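You operate a simulated robot arm through the tools that you are given. There is no shell and no other tool.

You run a simulated two-armed robot. Do the job below in one go: nothing can be reset, and whatever is moved stays where it is left.

TASK
Clamp the blue-banded boot in the green vise and fit the blue-banded reducer and the blue end cap.
Fine: the reducer goes in the boot, the cap in the reducer. The other end caps and fittings stay.

Only the result counts: the job must be done as asked and must still hold three seconds after the hand-in. Knocking over, shifting, dropping, spilling or breaking anything else fails it. Lids that push on must go on centred and level and be pressed home; caps that screw on are set level and turned clockwise until they are tight.

THE ROBOT
Two 7-joint arms with fingered hands on one trunk that stands fixed in place. Base frame: the origin is at the foot of the trunk, x ahead of it, y to its left, z up. Lengths are in m, angles in degrees, forces in N, time in s.
The left shoulder is at [0.07, 0.172, 1.352], the right one opposite. With the tool pointing down near the work surface each hand reaches from about 0.1 to 0.88 m from the base axis, measured 20 degrees to its own side. Payload 5 kg a hand.
The TCP of each hand is the grasp point between the finger pads, 0.043 m short of the fingertips. In the tool frame z runs along the fingers and y along their closing line. The gripper opens to 0.144 m. The gripper's body begins 0.05 m behind the TCP. The gripper is a hand of 5 fingers: y runs from the thumb to the fingers, the wrist lies at [-0.021, -0.124, -0.221] in the tool frame, and closing takes about 1.5 s.
Orientation is that of the tool frame in the base frame, as [roll, pitch, yaw] about the fixed x, y, z axes, in that order (R = Rz(yaw) Ry(pitch) Rx(roll)). With the fingers straight down and the wrist toward the robot, the tool's x, y and z point along [0, 1, 0], [1, 0, 0] and [0, 0, -1] of the base frame.

THE INTERFACE
- The arms move only by the tool play_rows. It takes "left_targets", "right_targets" or both (then of equal length, played together; a hand with none holds still); each is a list that holds one entry, the list of rows, each a list of 6 numbers: the shift along the base's x, y, z in units of 50 mm (1.0 is 50 mm), then the turn, a rotation vector about the base's x, y, z in units of 6 degrees (1.0 is 6 degrees). In form: [[[dx, dy, dz, wx, wy, wz], ...]]. A call has 1 to 20 rows; each row shifts and turns the commanded pose from where the row before left it. "left_gripper" and "right_gripper" are, for a hand that has rows, the opening, from 0 (shut) to 1 (fully open), set as the call begins (left out, the last holds). A call with a number of a shift or a turn outside -1 to 1 is refused whole. Each row takes 0.2 s and may step no farther than 0.05 m and 8.6 degrees from the row before; otherwise, or with a gripper value out of range, the whole call is refused. Where a pose cannot be reached the arm comes as near as it can. A force on the tool above 80 N (or 10 N above the force at the start of the call, whichever is more), or a blocked arm, ends the call early, and 0.2 s more pass. The fingers move at their own pace (about 0.045 m/s each) and stop on an object; they squeeze with about 22 N. The grip force told is the motor's: it shows also when the fingers shut on nothing. Time passes only in rows, and 0.2 s behind the last, so rows that do not move let the fingers close. It gives the time, the measured TCP pose, the force on the tool (base axes), the opening and the grip force at its end, in the units of the frame above (readings bear some noise), with the torque about the TCP (base axes, N m) and any sound that the robot's microphone picked up.
- Cameras (640 x 400 px; columns grow to the right, rows downward): "scene" is now at [0.1328, -0.0212, 1.5798]; the picture's right is [-0.25, -0.97, -0.00], its down [-0.60, 0.15, -0.78] and it looks along [0.76, -0.19, -0.62] (base axes); focal length 234 px, centre (320, 200). "left" rides on the left gripper at [-0.086, -0.109, -0.168] in its tool frame; the picture's right is [-0.80, -0.28, 0.53], its down [0.54, -0.73, 0.42] and it looks along [0.27, 0.63, 0.73] (tool axes); focal length 275 px, centre (320, 200). "right" rides on the right gripper at [0.086, -0.108, -0.168] in its tool frame; the picture's right is [-0.80, 0.28, -0.53], its down [-0.54, -0.73, 0.42] and it looks along [-0.27, 0.63, 0.73] (tool axes); focal length 275 px, centre (320, 200). There is no depth. A picture from a camera that has moved, and an enlarged one, comes with that camera's place and axes in the base frame and with its lens.
- get_image(camera): a new picture of that camera. It takes no simulated time.
- lift_body(by): slides the trunk up (or, below 0, down) by that many m; the arms and the scene camera ride with it, the base frame stays. It gives what a move gives, with no picture.
- curl_fingers(index, middle, ring, little, thumb_bend, thumb_turn, hand): sets how far each is bent, from 0 (flat) to 1 (curled in); at 0.3 the hand is open as for a grip, at 0.7 the pads meet at the TCP. One left out holds its place. A second passes; each finger stops where it meets its share of the squeeze, and holds until it gets a number again. A gripper value or a shape takes the hand back. It gives what a move gives, with no picture; readings hold the bend of each and the force on index, middle, ring, little, thumb and palm. thumb_turn goes from beside the hand (0) to across from the fingers (1), as for a grip.
- hand_shape(shape, hand): the hand has 5 fingers and takes this shape, open, in about a second: jaw (thumb against the fingers, like two jaws); tri (thumb and two fingers); tip (a fingertip pinch); poke (one finger out to press); point (the index stretched); flat (the hand flat); cup (the hand cupped); fist (a fist). The gripper value then closes the fingers along that shape, each until it touches; the sizes above hold for jaw. It gives what a move gives, with no picture.
- head_to(pan, tilt): turns the head with the scene camera to pan (to the left, within 86 degrees either way) and tilt (down, from -29 to 69), counted from straight ahead of the robot. It gives what a move gives.
- close_up(camera, box): a new picture of the part [left, top, right, bottom] of that camera's present view, enlarged. It takes no simulated time.
- sign_off(): hands the job in; it is judged then, once.

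Nothing tells you positions but the pictures and the camera data. Unless the task says otherwise, let go and move clear before handing in.

The tools are called as name(argument=value, ...) on one line, values as JSON. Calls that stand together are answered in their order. play_rows: Moves the arms, as the interface text tells. Its arguments: {"type":"object","properties":{"left_targets":{"type":"array","items":{"type":"array","items":{"type":"array","items":{"type":"number"}}}},"left_gripper":{"type":"number"},"right_targets":{"type":"array","items":{"type":"array","items":{"type":"array","items":{"type":"number"}}}},"right_gripper":{"type":"number"}},"required":[]} The other tools are called the same way: lift_body (by) slides the trunk up or down; hand_shape (shape, hand) gives the hand a shape; curl_fingers (index, middle, ring, little, thumb_bend, thumb_turn, hand) moves the fingers one by one; head_to (pan, tilt) turns the head that bears the scene camera; get_image (camera) takes a picture; close_up (camera, box) takes an enlarged picture of a part of a camera's view; sign_off () hands the job in.

At the start:

```text
t: 0.0
left_tool_pos: [0.7684, 0.033, 1.2829]
left_tool_rot: [180.0, -0.1, 90.1]
left_ft_force: [0.5, -0.5, -0.9]
left_ft_torque: [0.02, 0.03, -0.04]
left_opening: 0.1435
left_grip_force: 0.1
left_shape: jaw
left_bend: [0.3, 0.3, 0.3, 0.3, 0.3, 0.98]
left_finger forces: [0.1, 0.0, 0.0, 0.0, 0.1, 0.0]
right_tool_pos: [0.5437, -0.4984, 1.2944]
right_tool_rot: [180.0, 0.0, 89.9]
right_ft_force: [0.5, 0.5, 0.0]
right_ft_torque: [0.01, 0.0, 0.0]
right_opening: 0.1433
right_grip_force: 0.1
right_shape: jaw
right_bend: [0.3, 0.3, 0.3, 0.3, 0.3, 0.98]
right_finger forces: [0.0, 0.0, 0.1, 0.0, 0.1, 0.0]
trunk travel left (down, up): [-0.45, 0.49]
head pan, tilt: [-14.2, 38.6]
```

scene: 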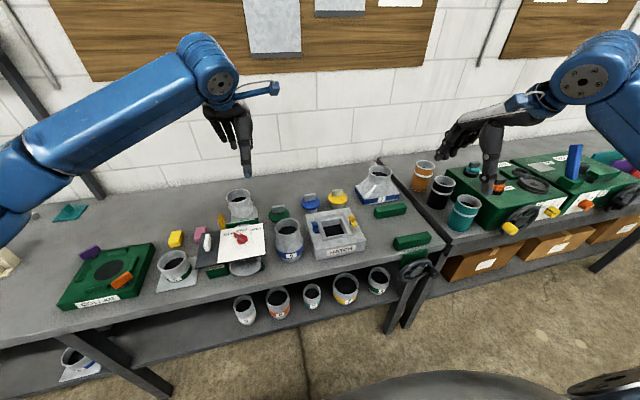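
right: 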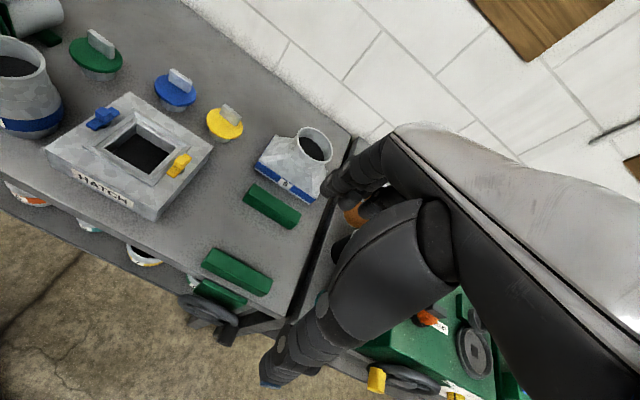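
left: 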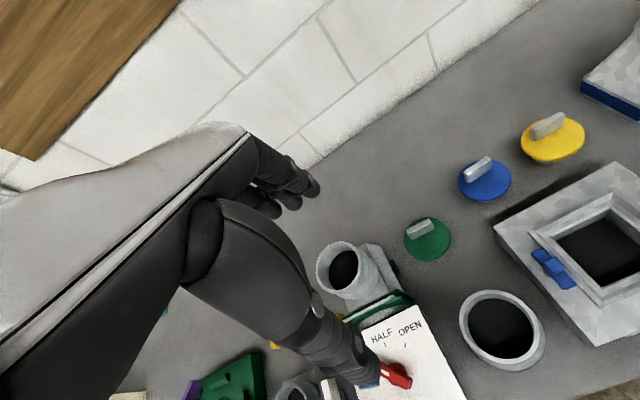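

I see a bench with a boot with a blue band (square base) at the right end, two green vise jaws beside it, a blue-banded reducer near the hatch, and green/blue/yellow caps. I'll look closer before planning anything.

close_up(camera="scene", box=[340, 150, 460, 300])

close_up(camera="scene", box=[180, 170, 380, 320])

close_up(camera="right", box=[160, 100, 360, 340])

close_up(camera="left", box=[300, 80, 640, 400])

close_up(camera="scene", box=[40, 200, 260, 380])

```text
2.67 times, centred on (400, 225) of scene
camera zoom: at [0.1328, -0.0212, 1.5798], right [-0.25, -0.97, 0.0], down [-0.6, 0.15, -0.78], along [0.76, -0.19, -0.62], focal length 623 px, centre (107, 133)
```

zoom: 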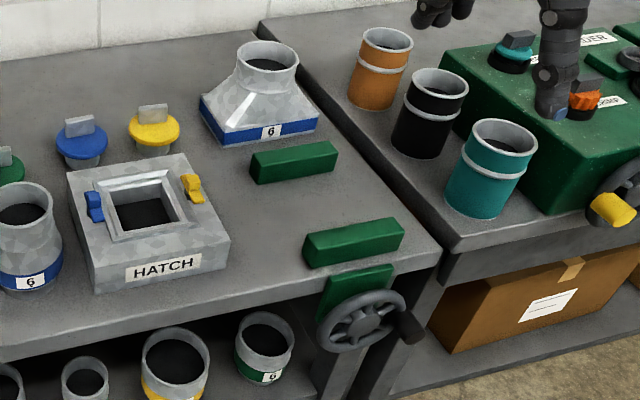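

```text
2.67 times, centred on (280, 245) of scene
camera zoom: at [0.1328, -0.0212, 1.5798], right [-0.25, -0.97, 0.0], down [-0.6, 0.15, -0.78], along [0.76, -0.19, -0.62], focal length 623 px, centre (427, 80)
```

zoom: 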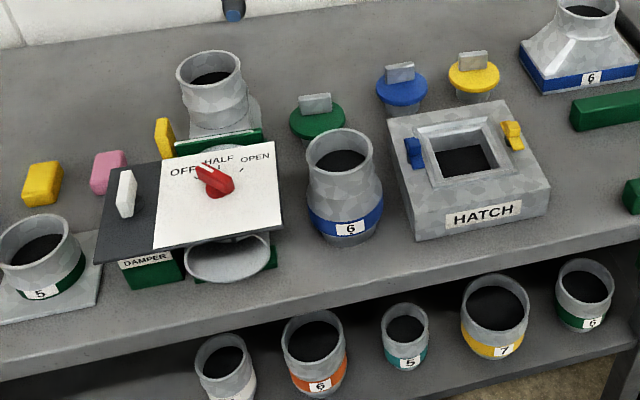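

```text
1.67 times, centred on (260, 220) of right
camera zoom: at [0.4361, -0.4128, 1.4611], right [0.28, -0.8, 0.53], down [-0.73, -0.54, -0.42], along [0.63, -0.27, -0.73], focal length 459 px, centre (420, 167)
```

zoom: 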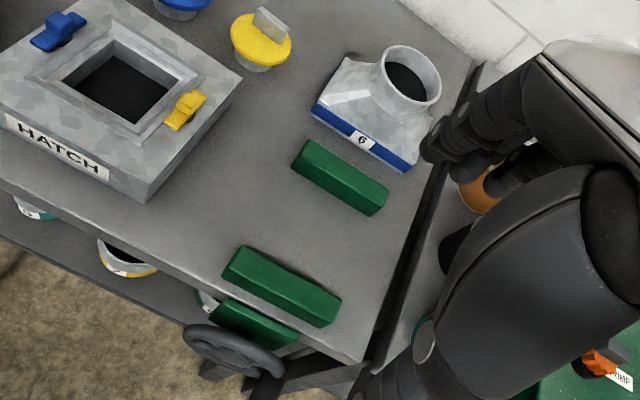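

```text
1.25 times, centred on (470, 240) of left
camera zoom: at [0.6618, -0.0519, 1.451], right [-0.28, -0.8, -0.53], down [-0.73, 0.54, -0.42], along [0.63, 0.27, -0.73], focal length 344 px, centre (132, 150)
```

zoom: 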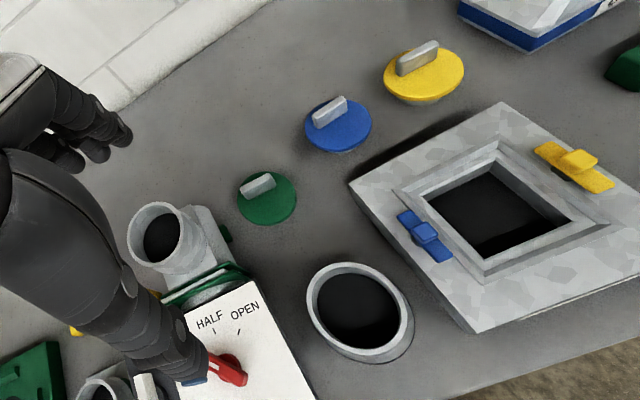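

```text
2.22 times, centred on (150, 290) of scene
camera zoom: at [0.1328, -0.0212, 1.5798], right [-0.25, -0.97, 0.0], down [-0.6, 0.15, -0.78], along [0.76, -0.19, -0.62], focal length 519 px, centre (698, 0)
```

zoom: 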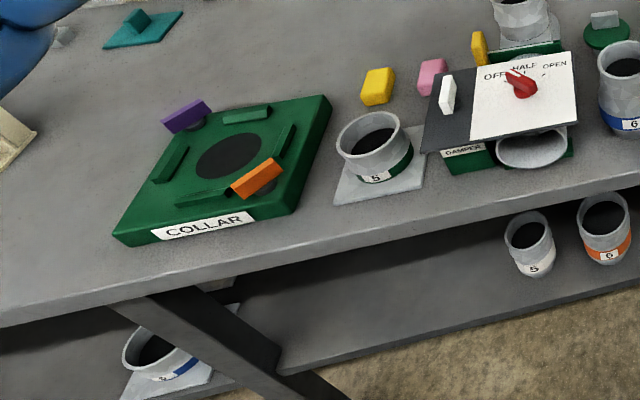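

The boot (square base, blue band "6"), the vise jaws at the right end with a handwheel at the bench front, the reducer left of the hatch and the blue cap behind it are all in view. I'll take tighter zooms to learn their shapes and positions.

close_up(camera="scene", box=[355, 155, 415, 215])

close_up(camera="scene", box=[365, 195, 445, 285])

close_up(camera="scene", box=[265, 180, 325, 270])

close_up(camera="scene", box=[260, 180, 360, 240])

close_up(camera="right", box=[160, 220, 320, 340])

close_up(camera="scene", box=[180, 180, 280, 290])

```text
6.67 times, centred on (385, 185) of scene
camera zoom: at [0.1328, -0.0212, 1.5798], right [-0.25, -0.97, 0.0], down [-0.6, 0.15, -0.78], along [0.76, -0.19, -0.62], focal length 1558 px, centre (-113, 300)
```

zoom: 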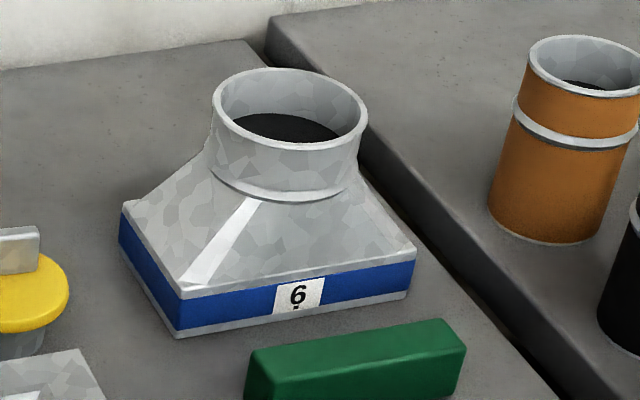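

```text
4.44 times, centred on (405, 240) of scene
camera zoom: at [0.1328, -0.0212, 1.5798], right [-0.25, -0.97, 0.0], down [-0.6, 0.15, -0.78], along [0.76, -0.19, -0.62], focal length 1038 px, centre (-58, 22)
```

zoom: 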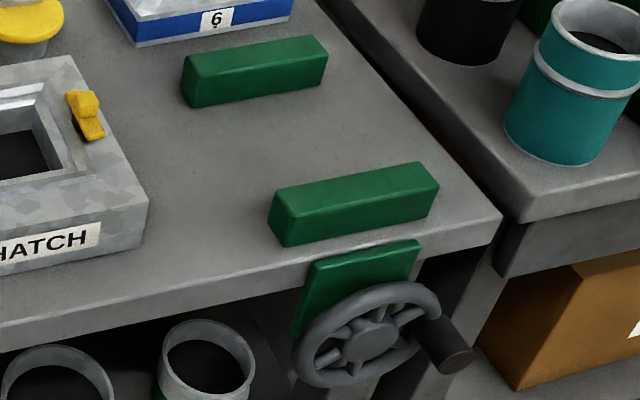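

```text
4.44 times, centred on (295, 225) of scene
camera zoom: at [0.1328, -0.0212, 1.5798], right [-0.25, -0.97, 0.0], down [-0.6, 0.15, -0.78], along [0.76, -0.19, -0.62], focal length 1038 px, centre (431, 89)
```

zoom: 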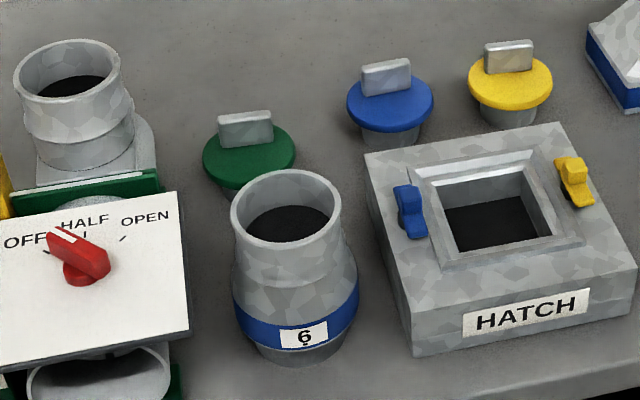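

```text
6.40 times, centred on (310, 210) of scene
camera zoom: at [0.1328, -0.0212, 1.5798], right [-0.25, -0.97, 0.0], down [-0.6, 0.15, -0.78], along [0.76, -0.19, -0.62], focal length 1495 px, centre (384, 136)
```

zoom: 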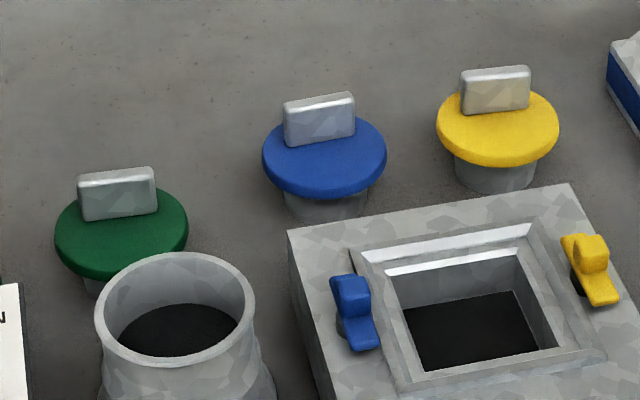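

```text
3.33 times, centred on (240, 280) of right
camera zoom: at [0.4361, -0.4128, 1.4611], right [0.28, -0.8, 0.53], down [-0.73, -0.54, -0.42], along [0.63, -0.27, -0.73], focal length 918 px, centre (587, -67)
```

zoom: 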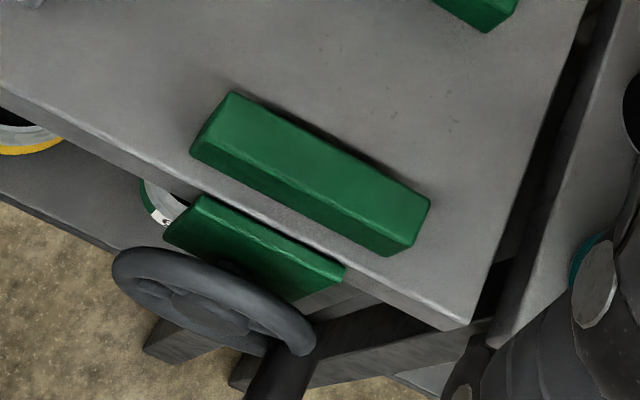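

```text
3.64 times, centred on (230, 235) of scene
camera zoom: at [0.1328, -0.0212, 1.5798], right [-0.25, -0.97, 0.0], down [-0.6, 0.15, -0.78], along [0.76, -0.19, -0.62], focal length 850 px, centre (647, 73)
```

zoom: 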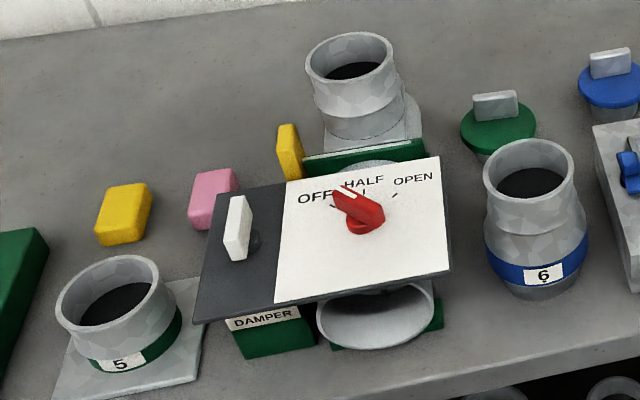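

The bench front edge is near x=0.607 and the top near z=0.87. The boot is around (0.96,-0.52), the vise jaws are at x≈0.62–0.66 and 0.80–0.84 (y -0.45 to -0.60), the reducer is near (0.72,-0.05) and the blue cap near (0.94,-0.18). I'll draw the right hand back to look at the vise wheel from the front.

play_rows(right_targets=[[[-0.7, 0.14, -0.5, 0, 0, 0], [-0.7, 0.14, -0.5, 0, 0, 0], [-0.7, 0.14, -0.5, 0, 0, 0], [-0.7, 0.14, -0.5, 0, 0, 0], [-0.7, 0.14, -0.5, 0, 0, 0], [-0.7, 0.14, -0.5, 0, 0, 0], [-0.7, 0.14, -0.5, 0, 0, 0]]])

get_image(camera="right")

get_image(camera="scene")

```text
t: 1.6
left_tool_pos: [0.7678, 0.0343, 1.2843]
left_tool_rot: [179.9, 0.0, 90.1]
left_ft_force: [-0.4, 0.3, -0.6]
left_ft_torque: [0.02, -0.09, 0.03]
left_opening: 0.1436
left_grip_force: 0.0
left_shape: jaw
left_bend: [0.3, 0.3, 0.3, 0.3, 0.3, 0.98]
left_finger forces: [0.0, 0.1, 0.0, 0.0, 0.1, 0.0]
right_tool_pos: [0.3578, -0.5398, 1.1296]
right_tool_rot: [180.0, -0.1, 90.1]
right_ft_force: [0.4, -1.0, 1.2]
right_ft_torque: [-0.02, 0.02, 0.01]
right_opening: 0.1439
right_grip_force: 0.1
right_shape: jaw
right_bend: [0.3, 0.3, 0.3, 0.3, 0.3, 0.98]
right_finger forces: [0.1, 0.1, 0.0, 0.0, 0.0, 0.0]
right hand out of reach, approached as far as the arm can: row 4, 5, 6, 7
trunk travel left (down, up): [-0.45, 0.49]
head pan, tilt: [-14.2, 38.6]
```

```text
taken
camera right: at [0.2508, -0.4527, 1.2969], right [0.29, -0.8, 0.53], down [-0.72, -0.54, -0.42], along [0.63, -0.26, -0.73], focal length 275 px, centre (320, 200)
```

right: 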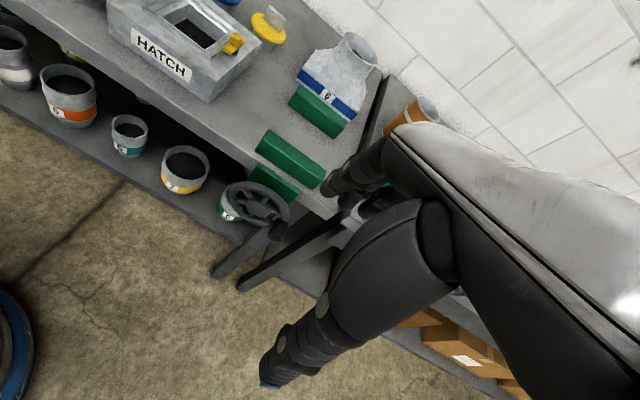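

```text
taken
camera scene: at [0.1313, -0.0214, 1.5801], right [-0.25, -0.97, 0.0], down [-0.6, 0.15, -0.78], along [0.76, -0.19, -0.62], focal length 234 px, centre (320, 200)
```

scene: 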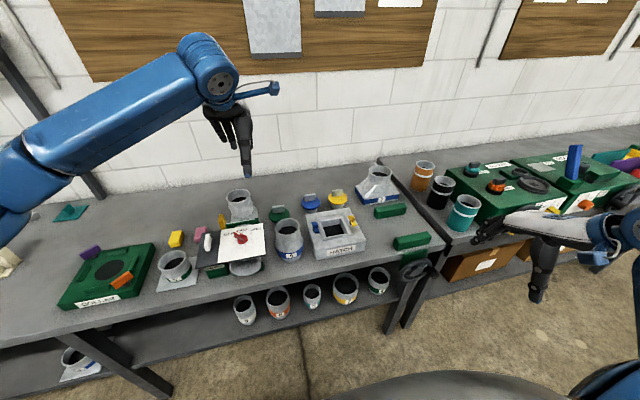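

The wheel, jaws and boot are visible from the right-hand camera, though that arm has an inner reach limit near here. I'll zoom in on the vise and the boot.

close_up(camera="right", box=[200, 120, 340, 280])

close_up(camera="right", box=[270, 20, 400, 140])

close_up(camera="scene", box=[380, 190, 450, 290])

```text
2.50 times, centred on (270, 200) of right
camera zoom: at [0.2508, -0.4527, 1.2969], right [0.29, -0.8, 0.53], down [-0.72, -0.54, -0.42], along [0.63, -0.26, -0.73], focal length 688 px, centre (445, 200)
```

zoom: 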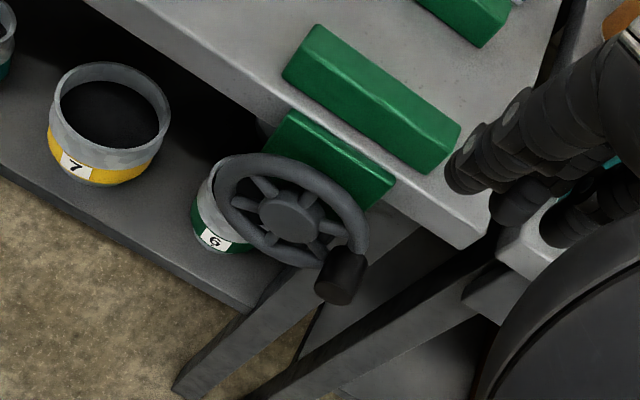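

```text
3.33 times, centred on (335, 80) of right
camera zoom: at [0.2508, -0.4527, 1.2969], right [0.29, -0.8, 0.53], down [-0.72, -0.54, -0.42], along [0.63, -0.26, -0.73], focal length 918 px, centre (270, 600)
```

zoom: 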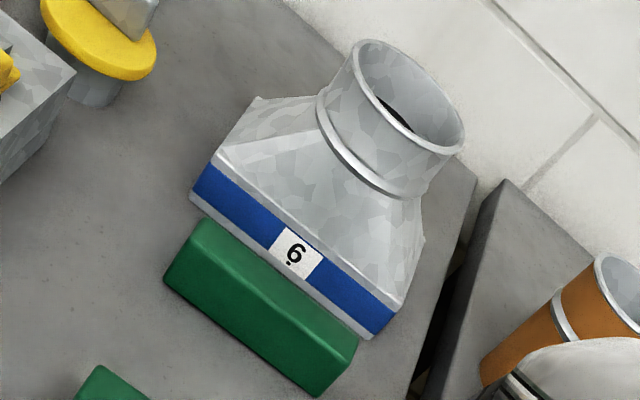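

```text
4.00 times, centred on (415, 240) of scene
camera zoom: at [0.1313, -0.0214, 1.5801], right [-0.25, -0.97, 0.0], down [-0.6, 0.15, -0.78], along [0.76, -0.19, -0.62], focal length 935 px, centre (-60, 40)
```

zoom: 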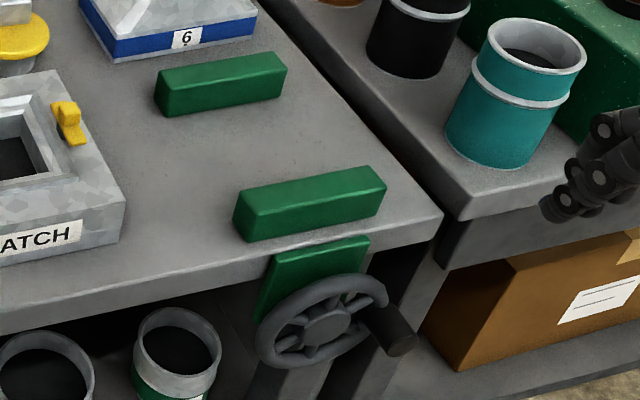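

The jaw gap is about 0.14 m and the boot base is about 0.115 m deep, so it fits front to back with its long side along the jaws. I'll raise both hands clear and then lower the trunk to gain forward reach.

play_rows(left_targets=[[[-0.6, 0.66, 0.1, 0, 0, 0], [-0.6, 0.66, 0.1, 0, 0, 0], [-0.6, 0.66, 0.1, 0, 0, 0], [-0.6, 0.66, 0.1, 0, 0, 0], [-0.6, 0.66, 0.1, 0, 0, 0], [-0.6, 0.66, 0.1, 0, 0, 0], [-0.6, 0.66, 0.1, 0, 0, 0], [-0.6, 0.66, 0.1, 0, 0, 0], [-0.6, 0.66, 0.1, 0, 0, 0]]], right_targets=[[[0.2, 0.09, 0.49, 0, 0, 0], [0.2, 0.09, 0.49, 0, 0, 0], [0.2, 0.09, 0.49, 0, 0, 0], [0.2, 0.09, 0.49, 0, 0, 0], [0.2, 0.09, 0.49, 0, 0, 0], [0.2, 0.09, 0.49, 0, 0, 0], [0.2, 0.09, 0.49, 0, 0, 0], [0.2, 0.09, 0.49, 0, 0, 0], [0.2, 0.09, 0.49, 0, 0, 0]]])

get_image(camera="scene")

get_image(camera="left")

```text
t: 3.6
left_tool_pos: [0.4962, 0.3327, 1.3285]
left_tool_rot: [180.0, 0.2, 89.9]
left_ft_force: [0.1, -0.1, -0.4]
left_ft_torque: [-0.01, -0.07, -0.03]
left_opening: 0.1437
left_grip_force: 0.0
left_shape: jaw
left_bend: [0.3, 0.3, 0.3, 0.3, 0.3, 0.98]
left_finger forces: [0.0, 0.0, 0.1, 0.0, 0.0, 0.0]
right_tool_pos: [0.4464, -0.4948, 1.3525]
right_tool_rot: [179.9, 0.2, 90.0]
right_ft_force: [-1.5, -0.8, 0.3]
right_ft_torque: [-0.02, -0.12, -0.02]
right_opening: 0.1437
right_grip_force: 0.0
right_shape: jaw
right_bend: [0.3, 0.3, 0.3, 0.3, 0.3, 0.98]
right_finger forces: [0.0, 0.0, 0.0, 0.0, 0.0, 0.1]
trunk travel left (down, up): [-0.45, 0.49]
head pan, tilt: [-14.2, 38.6]
```

```text
taken
camera scene: at [0.129, -0.0182, 1.5802], right [-0.25, -0.97, 0.0], down [-0.6, 0.15, -0.78], along [0.76, -0.19, -0.62], focal length 234 px, centre (320, 200)
```

scene: 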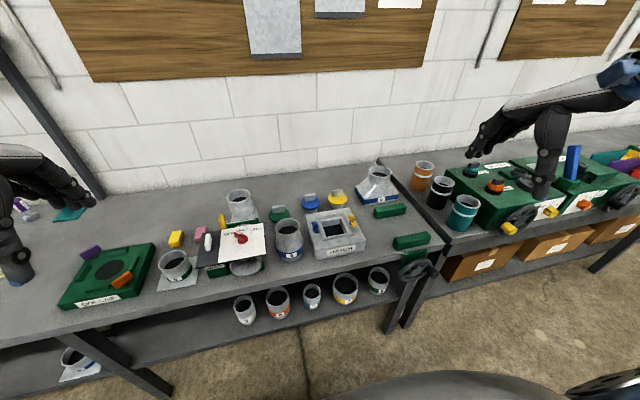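

```text
taken
camera left: at [0.3881, 0.2481, 1.4962], right [-0.28, -0.8, -0.53], down [-0.72, 0.54, -0.43], along [0.63, 0.27, -0.73], focal length 275 px, centre (320, 200)
```

left: 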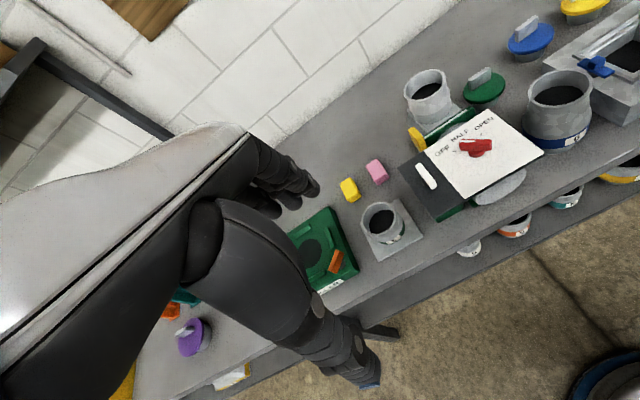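

Both hands are clear. I'll lower the trunk 0.25 m and look again from the new height.

lift_body(by=-0.25)

get_image(camera="scene")

get_image(camera="right")

```text
t: 6.2
left_tool_pos: [0.4987, 0.3314, 1.0785]
left_tool_rot: [-180.0, -0.1, 90.1]
left_ft_force: [0.7, 0.7, -0.3]
left_ft_torque: [-0.01, 0.01, 0.02]
left_opening: 0.1439
left_grip_force: 0.0
left_shape: jaw
left_bend: [0.3, 0.3, 0.3, 0.3, 0.3, 0.98]
left_finger forces: [0.0, 0.0, 0.1, 0.0, 0.1, 0.0]
right_tool_pos: [0.4496, -0.4979, 1.1005]
right_tool_rot: [180.0, 0.0, 90.0]
right_ft_force: [-0.7, -0.4, 0.0]
right_ft_torque: [0.0, -0.01, 0.02]
right_opening: 0.1439
right_grip_force: 0.0
right_shape: jaw
right_bend: [0.3, 0.3, 0.3, 0.3, 0.3, 0.98]
right_finger forces: [0.1, 0.0, 0.0, 0.1, 0.0, 0.1]
trunk travel left (down, up): [-0.2, 0.74]
head pan, tilt: [-14.2, 38.6]
```

```text
taken
camera scene: at [0.1324, -0.021, 1.33], right [-0.25, -0.97, 0.0], down [-0.6, 0.15, -0.78], along [0.76, -0.19, -0.62], focal length 234 px, centre (320, 200)
```

scene: 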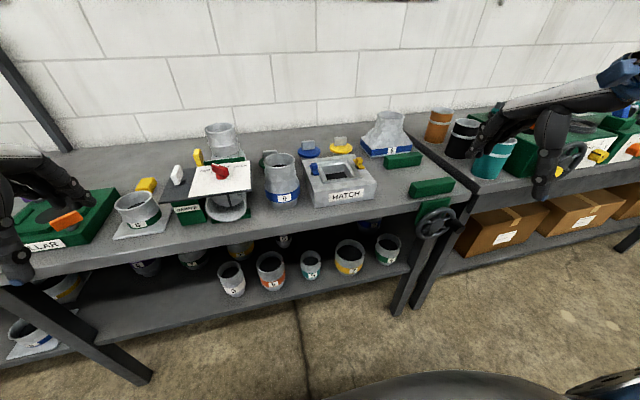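

```text
taken
camera right: at [0.3417, -0.4115, 1.2676], right [0.28, -0.8, 0.53], down [-0.73, -0.54, -0.42], along [0.63, -0.27, -0.73], focal length 275 px, centre (320, 200)
```

right: 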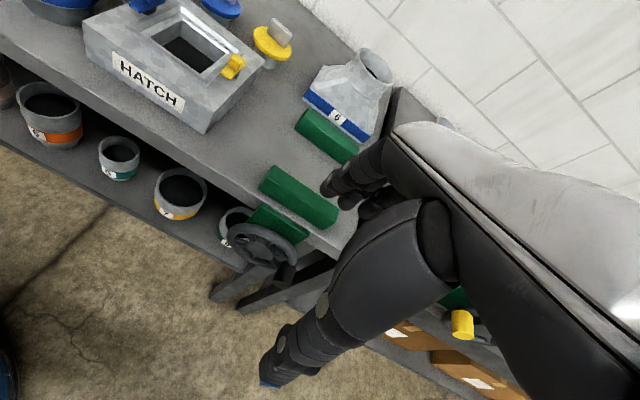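

A second blue item seems to be on the lower shelf, so I'll check what it is, and use this new height to triangulate the boot, reducer, cap and wheel.

close_up(camera="scene", box=[340, 100, 420, 160])

close_up(camera="scene", box=[380, 140, 470, 250])

close_up(camera="scene", box=[240, 130, 380, 220])

close_up(camera="scene", box=[130, 200, 420, 310])

close_up(camera="scene", box=[0, 250, 120, 360])

```text
6.67 times, centred on (380, 130) of scene
camera zoom: at [0.1324, -0.021, 1.33], right [-0.25, -0.97, 0.0], down [-0.6, 0.15, -0.78], along [0.76, -0.19, -0.62], focal length 1558 px, centre (-80, 667)
```

zoom: 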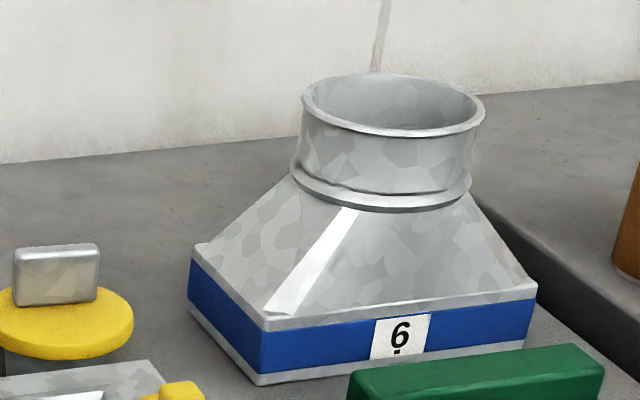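

```text
3.64 times, centred on (425, 195) of scene
camera zoom: at [0.1324, -0.021, 1.33], right [-0.25, -0.97, 0.0], down [-0.6, 0.15, -0.78], along [0.76, -0.19, -0.62], focal length 850 px, centre (-62, 218)
```

zoom: 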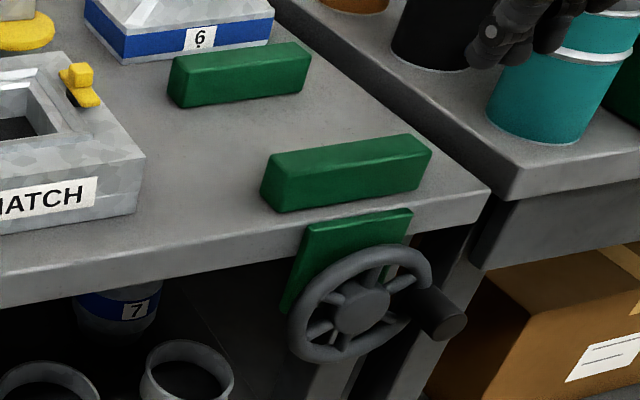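

```text
4.44 times, centred on (310, 175) of scene
camera zoom: at [0.1324, -0.021, 1.33], right [-0.25, -0.97, 0.0], down [-0.6, 0.15, -0.78], along [0.76, -0.19, -0.62], focal length 1038 px, centre (364, 311)
```

zoom: 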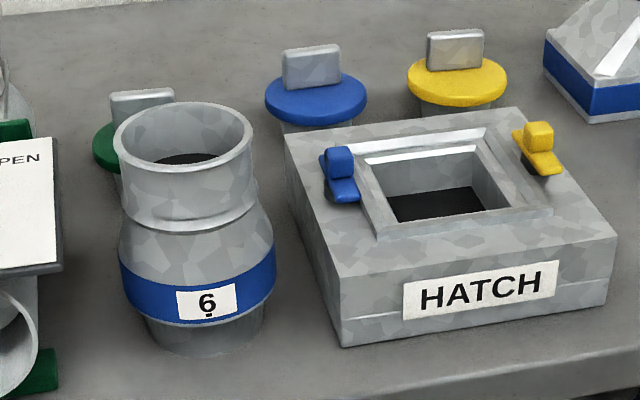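

```text
2.21 times, centred on (275, 255) of scene
camera zoom: at [0.1324, -0.021, 1.33], right [-0.25, -0.97, 0.0], down [-0.6, 0.15, -0.78], along [0.76, -0.19, -0.62], focal length 516 px, centre (419, 79)
```

zoom: 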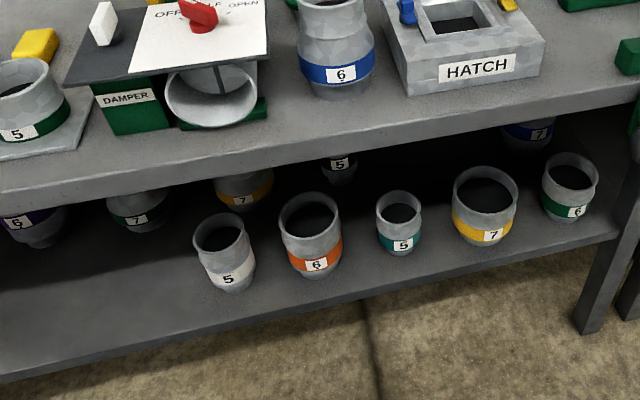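

```text
3.64 times, centred on (60, 305) of scene
camera zoom: at [0.1324, -0.021, 1.33], right [-0.25, -0.97, 0.0], down [-0.6, 0.15, -0.78], along [0.76, -0.19, -0.62], focal length 850 px, centre (1266, -182)
```

zoom: 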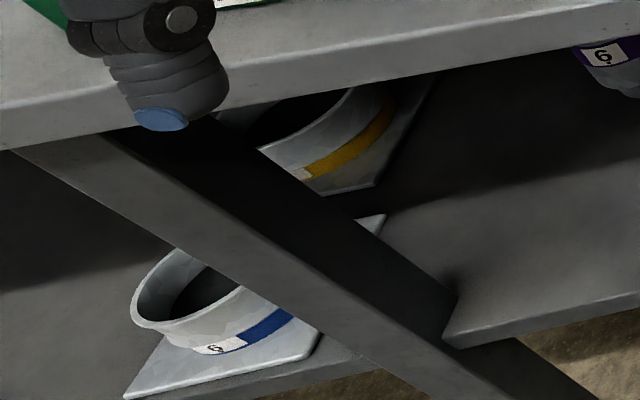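

The bench pieces are both marked 6 while the shelf blue one is a 7, so the boot at about (0.955,-0.515), rim z≈1.02, and the reducer at about (0.70,-0.05) are mine. I'll test the right arm's reach with the hand tilted forward, staying high over the jaws.

play_rows(right_targets=[[[0.9, 0, 0.15, 0, -0.625, 0], [0.9, 0, 0.15, 0, -0.625, 0], [0.9, 0, 0.15, 0, -0.625, 0], [0.9, 0, 0.15, 0, -0.625, 0], [0.9, 0, 0.15, 0, -0.625, 0], [0.9, 0, 0.15, 0, -0.625, 0], [0.9, 0, 0.15, 0, -0.625, 0], [0.9, 0, 0.15, 0, -0.625, 0]]])

get_image(camera="right")

get_image(camera="scene")

```text
t: 8.0
left_tool_pos: [0.4999, 0.3314, 1.077]
left_tool_rot: [-179.9, -0.1, 90.0]
left_ft_force: [0.8, 0.0, -0.3]
left_ft_torque: [-0.05, 0.08, -0.01]
left_opening: 0.1438
left_grip_force: 0.0
left_shape: jaw
left_bend: [0.3, 0.3, 0.3, 0.3, 0.3, 0.98]
left_finger forces: [0.0, 0.1, 0.0, 0.1, 0.1, 0.0]
right_tool_pos: [0.811, -0.4966, 1.1599]
right_tool_rot: [150.0, 0.1, 89.9]
right_ft_force: [0.8, -0.3, -0.7]
right_ft_torque: [-0.02, 0.01, 0.04]
right_opening: 0.1439
right_grip_force: 0.0
right_shape: jaw
right_bend: [0.3, 0.3, 0.3, 0.3, 0.3, 0.98]
right_finger forces: [0.0, 0.0, 0.0, 0.0, 0.1, 0.0]
trunk travel left (down, up): [-0.2, 0.74]
head pan, tilt: [-14.2, 38.6]
```

```text
taken
camera right: at [0.6342, -0.4115, 1.2499], right [-0.02, -0.8, 0.6], down [-0.42, -0.54, -0.73], along [0.91, -0.27, -0.32], focal length 275 px, centre (320, 200)
```

right: 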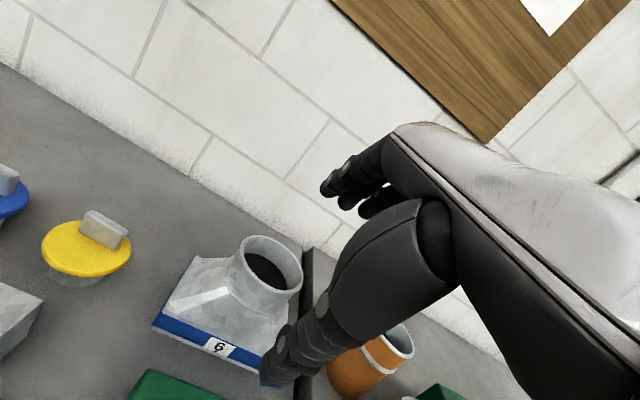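

```text
taken
camera scene: at [0.1347, -0.0205, 1.3295], right [-0.25, -0.97, 0.0], down [-0.61, 0.15, -0.78], along [0.76, -0.19, -0.62], focal length 234 px, centre (320, 200)
```

scene: 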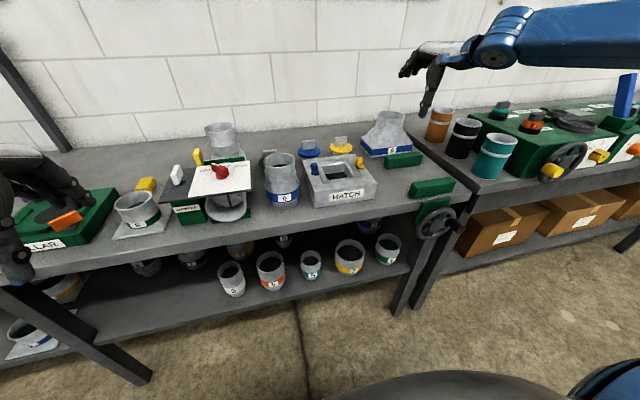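

The tilted hand reached (0.81,-0.50,1.16) with no trouble. I'll push farther forward at this height to find the reach limit.

play_rows(right_targets=[[[0.6, 0, 0, 0, 0, 0], [0.6, 0, 0, 0, 0, 0], [0.6, 0, 0, 0, 0, 0], [0.6, 0, 0, 0, 0, 0], [0.6, 0, 0, 0, 0, 0]]])

get_image(camera="right")

```text
t: 9.2
left_tool_pos: [0.5011, 0.3318, 1.0773]
left_tool_rot: [-179.9, 0.0, 89.9]
left_ft_force: [-0.7, 0.1, 0.4]
left_ft_torque: [-0.01, 0.03, -0.01]
left_opening: 0.1439
left_grip_force: 0.1
left_shape: jaw
left_bend: [0.3, 0.3, 0.3, 0.3, 0.3, 0.98]
left_finger forces: [0.0, 0.0, 0.0, 0.0, 0.0, 0.0]
right_tool_pos: [0.962, -0.4987, 1.1599]
right_tool_rot: [150.1, 0.0, 89.8]
right_ft_force: [0.0, 0.0, 0.3]
right_ft_torque: [-0.03, 0.04, 0.0]
right_opening: 0.1438
right_grip_force: 0.1
right_shape: jaw
right_bend: [0.3, 0.3, 0.3, 0.3, 0.3, 0.98]
right_finger forces: [0.0, 0.0, 0.1, 0.0, 0.0, 0.1]
trunk travel left (down, up): [-0.2, 0.74]
head pan, tilt: [-14.2, 38.6]
```

```text
taken
camera right: at [0.7847, -0.4126, 1.2495], right [-0.02, -0.8, 0.6], down [-0.42, -0.54, -0.73], along [0.91, -0.27, -0.32], focal length 275 px, centre (320, 200)
```

right: 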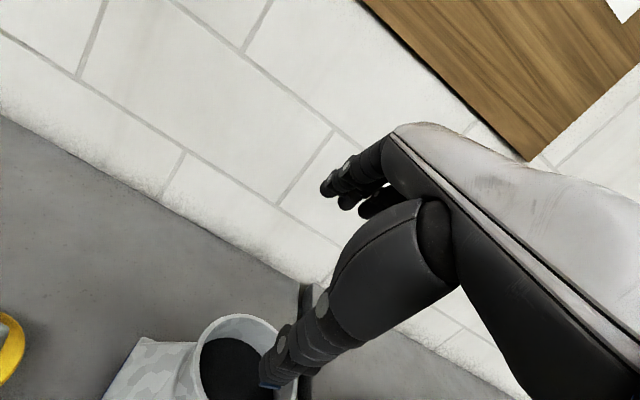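

The arm reaches (0.96,-0.50,1.16) without trouble, farther than I estimated. Now I'll test a hand pose nearer vertical, tilted 15° and yawed toward the shoulder line, above the boot.

play_rows(right_targets=[[[0, 0, 0, 0, 0.833, 0], [0, 0, 0, 0, 0.833, 0], [0, 0, 0, 0, 0.834, 0], [0, 0, 0, 0, 0, -0.833], [0, 0, 0, 0, 0, -0.833], [0, 0, 0, 0, 0, -0.834], [0, 0, 0, 0, 0, -0.833]]])

get_image(camera="right")

close_up(camera="scene", box=[340, 20, 500, 170])

```text
t: 10.8
left_tool_pos: [0.4992, 0.3314, 1.0781]
left_tool_rot: [-180.0, 0.1, 90.1]
left_ft_force: [0.8, 1.2, -0.6]
left_ft_torque: [-0.02, -0.01, 0.01]
left_opening: 0.1438
left_grip_force: 0.0
left_shape: jaw
left_bend: [0.3, 0.3, 0.3, 0.3, 0.3, 0.98]
left_finger forces: [0.0, 0.0, 0.0, 0.0, 0.1, 0.0]
right_tool_pos: [0.9581, -0.4982, 1.1612]
right_tool_rot: [165.0, 0.2, 70.0]
right_ft_force: [0.7, 0.3, -0.5]
right_ft_torque: [-0.01, 0.03, 0.0]
right_opening: 0.1441
right_grip_force: 0.0
right_shape: jaw
right_bend: [0.3, 0.3, 0.3, 0.3, 0.3, 0.98]
right_finger forces: [0.0, 0.0, 0.1, 0.1, 0.0, 0.1]
trunk travel left (down, up): [-0.2, 0.74]
head pan, tilt: [-14.2, 38.6]
```

```text
taken
camera right: at [0.8507, -0.365, 1.2941], right [-0.15, -0.79, 0.59], down [-0.74, -0.31, -0.6], along [0.65, -0.52, -0.54], focal length 275 px, centre (320, 200)
```

right: 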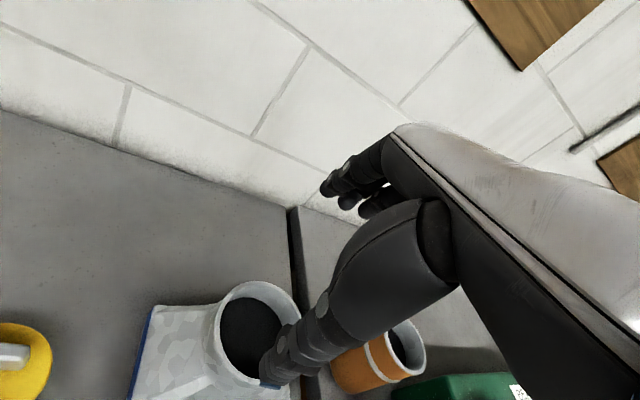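

```text
2.67 times, centred on (420, 95) of scene
camera zoom: at [0.1327, -0.0202, 1.3299], right [-0.25, -0.97, 0.0], down [-0.6, 0.15, -0.78], along [0.76, -0.19, -0.62], focal length 623 px, centre (53, 480)
```

zoom: 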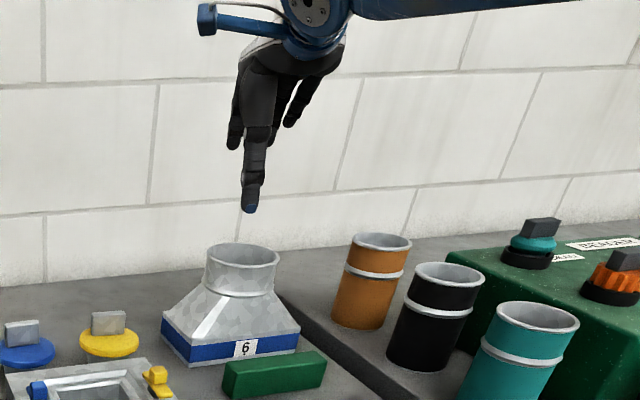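

The model checks out: the thumb tip projects where the picture shows it. I'll zoom in on the boot rim from the right camera to pin down its centre.

close_up(camera="right", box=[120, 260, 320, 400])

close_up(camera="scene", box=[370, 70, 430, 165])

```text
2.86 times, centred on (220, 330) of right
camera zoom: at [0.8507, -0.365, 1.2941], right [-0.15, -0.79, 0.59], down [-0.74, -0.31, -0.6], along [0.65, -0.52, -0.54], focal length 786 px, centre (606, -171)
```

zoom: 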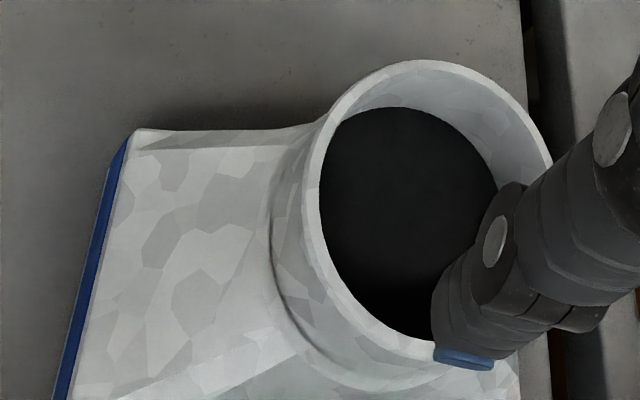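

```text
4.21 times, centred on (400, 118) of scene
camera zoom: at [0.1327, -0.0202, 1.3299], right [-0.25, -0.97, 0.0], down [-0.6, 0.15, -0.78], along [0.76, -0.19, -0.62], focal length 984 px, centre (-17, 547)
```

zoom: 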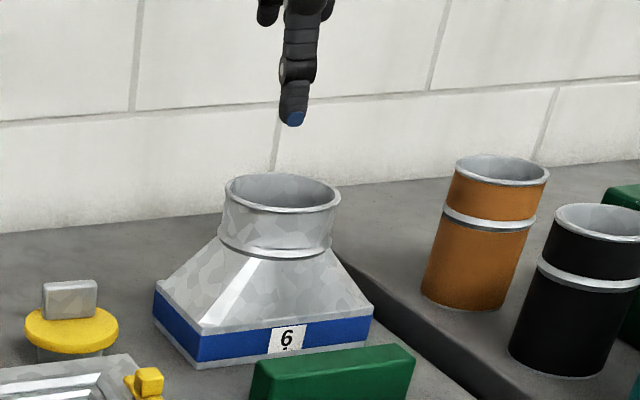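

The boot's spigot centre comes out at about (0.944,-0.507) with its rim at z≈1.02, and the bench top is nearer z≈0.88. I'll straighten the tilt to 10° and come down to just above the rim.

play_rows(right_targets=[[[-0.1, -0.06, -0.6, 0.095, 0.261, 0], [-0.1, -0.06, -0.6, 0.095, 0.261, 0], [-0.1, -0.06, -0.4, 0.095, 0.261, 0]]])

get_image(camera="right")

close_up(camera="scene", box=[370, 70, 430, 165])

```text
t: 11.6
left_tool_pos: [0.5003, 0.3311, 1.0789]
left_tool_rot: [-179.9, 0.0, 90.1]
left_ft_force: [-0.2, 0.7, 0.2]
left_ft_torque: [0.01, 0.0, 0.0]
left_opening: 0.144
left_grip_force: 0.2
left_shape: jaw
left_bend: [0.3, 0.3, 0.3, 0.3, 0.3, 0.98]
left_finger forces: [0.0, 0.0, 0.0, 0.1, 0.0, 0.0]
right_tool_pos: [0.9451, -0.505, 1.0808]
right_tool_rot: [170.1, 0.1, 70.0]
right_ft_force: [0.2, -0.5, -0.4]
right_ft_torque: [0.05, 0.01, 0.0]
right_opening: 0.1441
right_grip_force: 0.1
right_shape: jaw
right_bend: [0.3, 0.3, 0.3, 0.3, 0.3, 0.98]
right_finger forces: [0.0, 0.1, 0.0, 0.1, 0.0, 0.0]
trunk travel left (down, up): [-0.2, 0.74]
head pan, tilt: [-14.2, 38.6]
```

```text
taken
camera right: at [0.8481, -0.379, 1.2261], right [-0.1, -0.81, 0.57], down [-0.79, -0.29, -0.54], along [0.61, -0.51, -0.61], focal length 275 px, centre (320, 200)
```

right: 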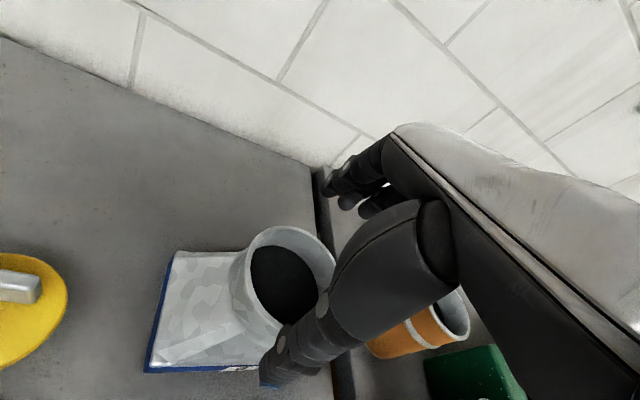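

```text
4.21 times, centred on (400, 118) of scene
camera zoom: at [0.133, -0.0215, 1.3299], right [-0.25, -0.97, 0.0], down [-0.6, 0.15, -0.78], along [0.76, -0.19, -0.62], focal length 984 px, centre (-17, 547)
```

zoom: 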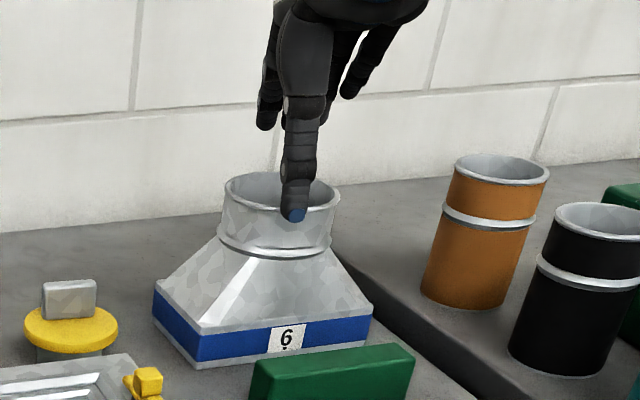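

The thumb sits just outside the near rim and the fingers are beyond the far rim. I'll go straight down so the pads come beside the spigot.

play_rows(right_targets=[[[0, -0.02, -0.45, 0, 0, 0], [0, -0.02, -0.45, 0, 0, 0], [0, 0, -0.45, 0, 0, 0], [0, 0, -0.35, 0, 0, 0]]])

get_image(camera="right")

close_up(camera="scene", box=[370, 70, 430, 165])

```text
t: 12.6
left_tool_pos: [0.4988, 0.3329, 1.079]
left_tool_rot: [-179.9, 0.0, 90.1]
left_ft_force: [-0.4, -1.3, 0.6]
left_ft_torque: [0.02, -0.01, -0.02]
left_opening: 0.1438
left_grip_force: 0.1
left_shape: jaw
left_bend: [0.3, 0.3, 0.3, 0.3, 0.3, 0.98]
left_finger forces: [0.1, 0.0, 0.1, 0.0, 0.1, 0.0]
right_tool_pos: [0.9454, -0.5083, 0.9973]
right_tool_rot: [169.9, -0.1, 70.0]
right_ft_force: [2.9, -1.0, 6.5]
right_ft_torque: [-0.03, -0.23, -0.04]
right_opening: 0.1438
right_grip_force: 0.0
right_shape: jaw
right_bend: [0.29, 0.3, 0.3, 0.3, 0.3, 0.98]
right_finger forces: [6.4, 0.1, 0.1, 0.1, 0.0, 0.0]
trunk travel left (down, up): [-0.2, 0.74]
head pan, tilt: [-14.2, 38.6]
```

```text
taken
camera right: at [0.8468, -0.3804, 1.1428], right [-0.1, -0.81, 0.57], down [-0.79, -0.29, -0.54], along [0.61, -0.51, -0.61], focal length 275 px, centre (320, 200)
```

right: 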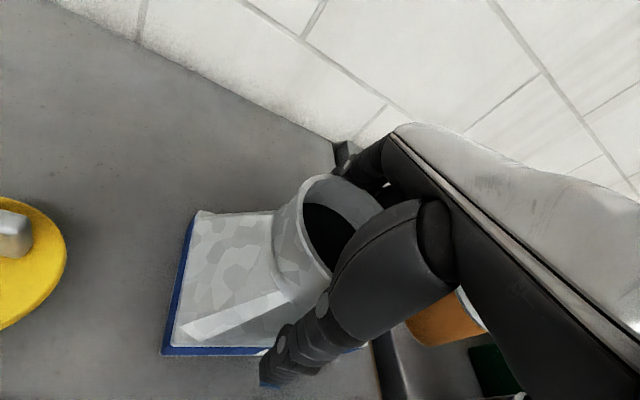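

```text
4.21 times, centred on (400, 118) of scene
camera zoom: at [0.132, -0.0208, 1.3302], right [-0.25, -0.97, 0.0], down [-0.6, 0.15, -0.78], along [0.76, -0.19, -0.62], focal length 984 px, centre (-17, 547)
```

zoom: 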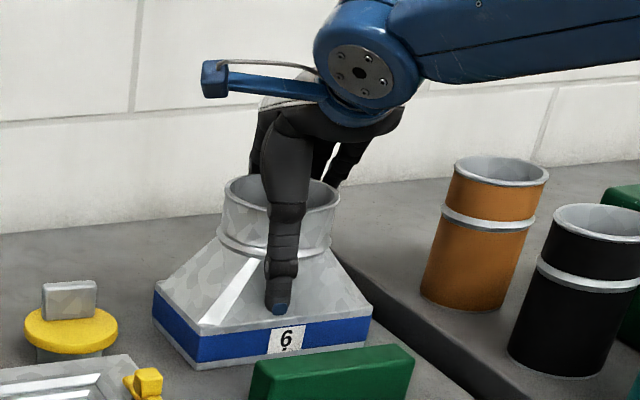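

The index finger is pressing lightly on the far rim (6 N), so I'm a touch too low. I'll back up 8 mm, shift forward 3 mm and close the hand on the spigot.

play_rows(right_targets=[[[0.06, -0.02, 0.16, 0, 0, 0], [0, 0, 0, 0, 0, 0]]])

play_rows(right_targets=[[[0, 0, 0, 0, 0, 0], [0, 0, 0, 0, 0, 0], [0, 0, 0, 0, 0, 0], [0, 0, 0, 0, 0, 0], [0, 0, 0, 0, 0, 0], [0, 0, 0, 0, 0, 0], [0, 0, 0, 0, 0, 0], [0, 0, 0, 0, 0, 0], [0, 0, 0, 0, 0, 0]]], right_gripper=0.2)

get_image(camera="right")

close_up(camera="scene", box=[370, 70, 430, 165])

```text
t: 13.2
left_tool_pos: [0.4986, 0.3312, 1.0793]
left_tool_rot: [-180.0, 0.1, 90.2]
left_ft_force: [-1.0, -0.3, 0.0]
left_ft_torque: [0.02, -0.01, 0.01]
left_opening: 0.1436
left_grip_force: 0.0
left_shape: jaw
left_bend: [0.3, 0.3, 0.3, 0.3, 0.3, 0.98]
left_finger forces: [0.1, 0.1, 0.0, 0.0, 0.0, 0.0]
right_tool_pos: [0.946, -0.5098, 1.0035]
right_tool_rot: [170.0, -0.1, 70.0]
right_ft_force: [0.5, 0.2, 0.0]
right_ft_torque: [0.03, 0.01, 0.0]
right_opening: 0.1437
right_grip_force: 0.0
right_shape: jaw
right_bend: [0.3, 0.3, 0.3, 0.3, 0.3, 0.98]
right_finger forces: [0.1, 0.0, 0.0, 0.1, 0.1, 0.1]
trunk travel left (down, up): [-0.2, 0.74]
head pan, tilt: [-14.2, 38.6]
```

```text
t: 15.2
left_tool_pos: [0.4977, 0.3326, 1.079]
left_tool_rot: [-180.0, 0.0, 90.0]
left_ft_force: [0.0, -1.0, 0.1]
left_ft_torque: [-0.02, 0.0, 0.02]
left_opening: 0.1441
left_grip_force: 0.0
left_shape: jaw
left_bend: [0.3, 0.3, 0.3, 0.3, 0.3, 0.98]
left_finger forces: [0.1, 0.1, 0.0, 0.0, 0.0, 0.0]
right_tool_pos: [0.9483, -0.5098, 1.0033]
right_tool_rot: [170.1, 0.1, 70.0]
right_ft_force: [-1.0, -0.6, 1.1]
right_ft_torque: [0.07, 0.4, 0.02]
right_opening: 0.0994
right_grip_force: 22.1
right_shape: jaw
right_bend: [0.27, 0.4, 0.39, 0.41, 0.57, 0.99]
right_finger forces: [13.7, 6.6, 0.0, 0.0, 19.3, 0.0]
trunk travel left (down, up): [-0.2, 0.74]
head pan, tilt: [-14.2, 38.6]
```

```text
taken
camera right: at [0.8501, -0.382, 1.1492], right [-0.1, -0.81, 0.58], down [-0.79, -0.29, -0.54], along [0.61, -0.51, -0.61], focal length 275 px, centre (320, 200)
```

right: 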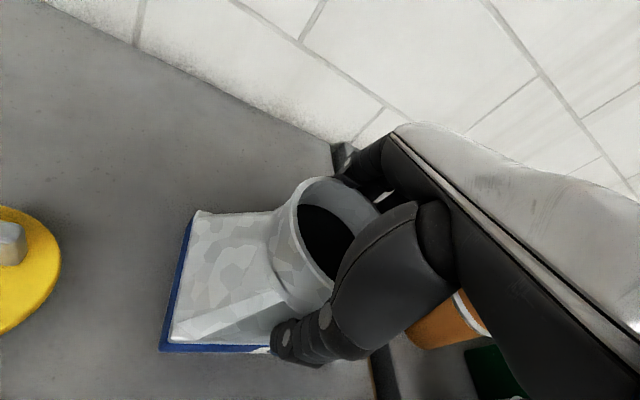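

```text
4.21 times, centred on (400, 118) of scene
camera zoom: at [0.1325, -0.021, 1.3299], right [-0.25, -0.97, 0.0], down [-0.6, 0.15, -0.78], along [0.76, -0.19, -0.62], focal length 984 px, centre (-17, 547)
```

zoom: 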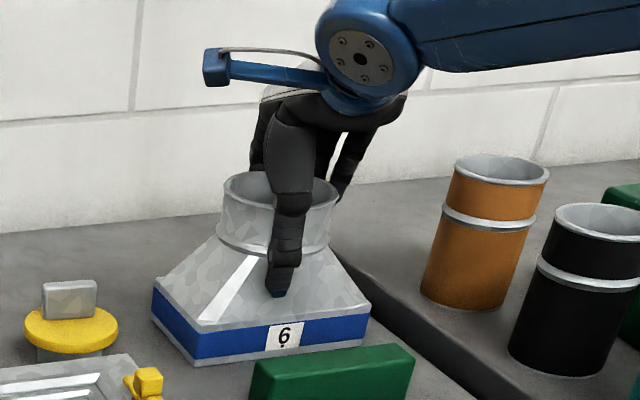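

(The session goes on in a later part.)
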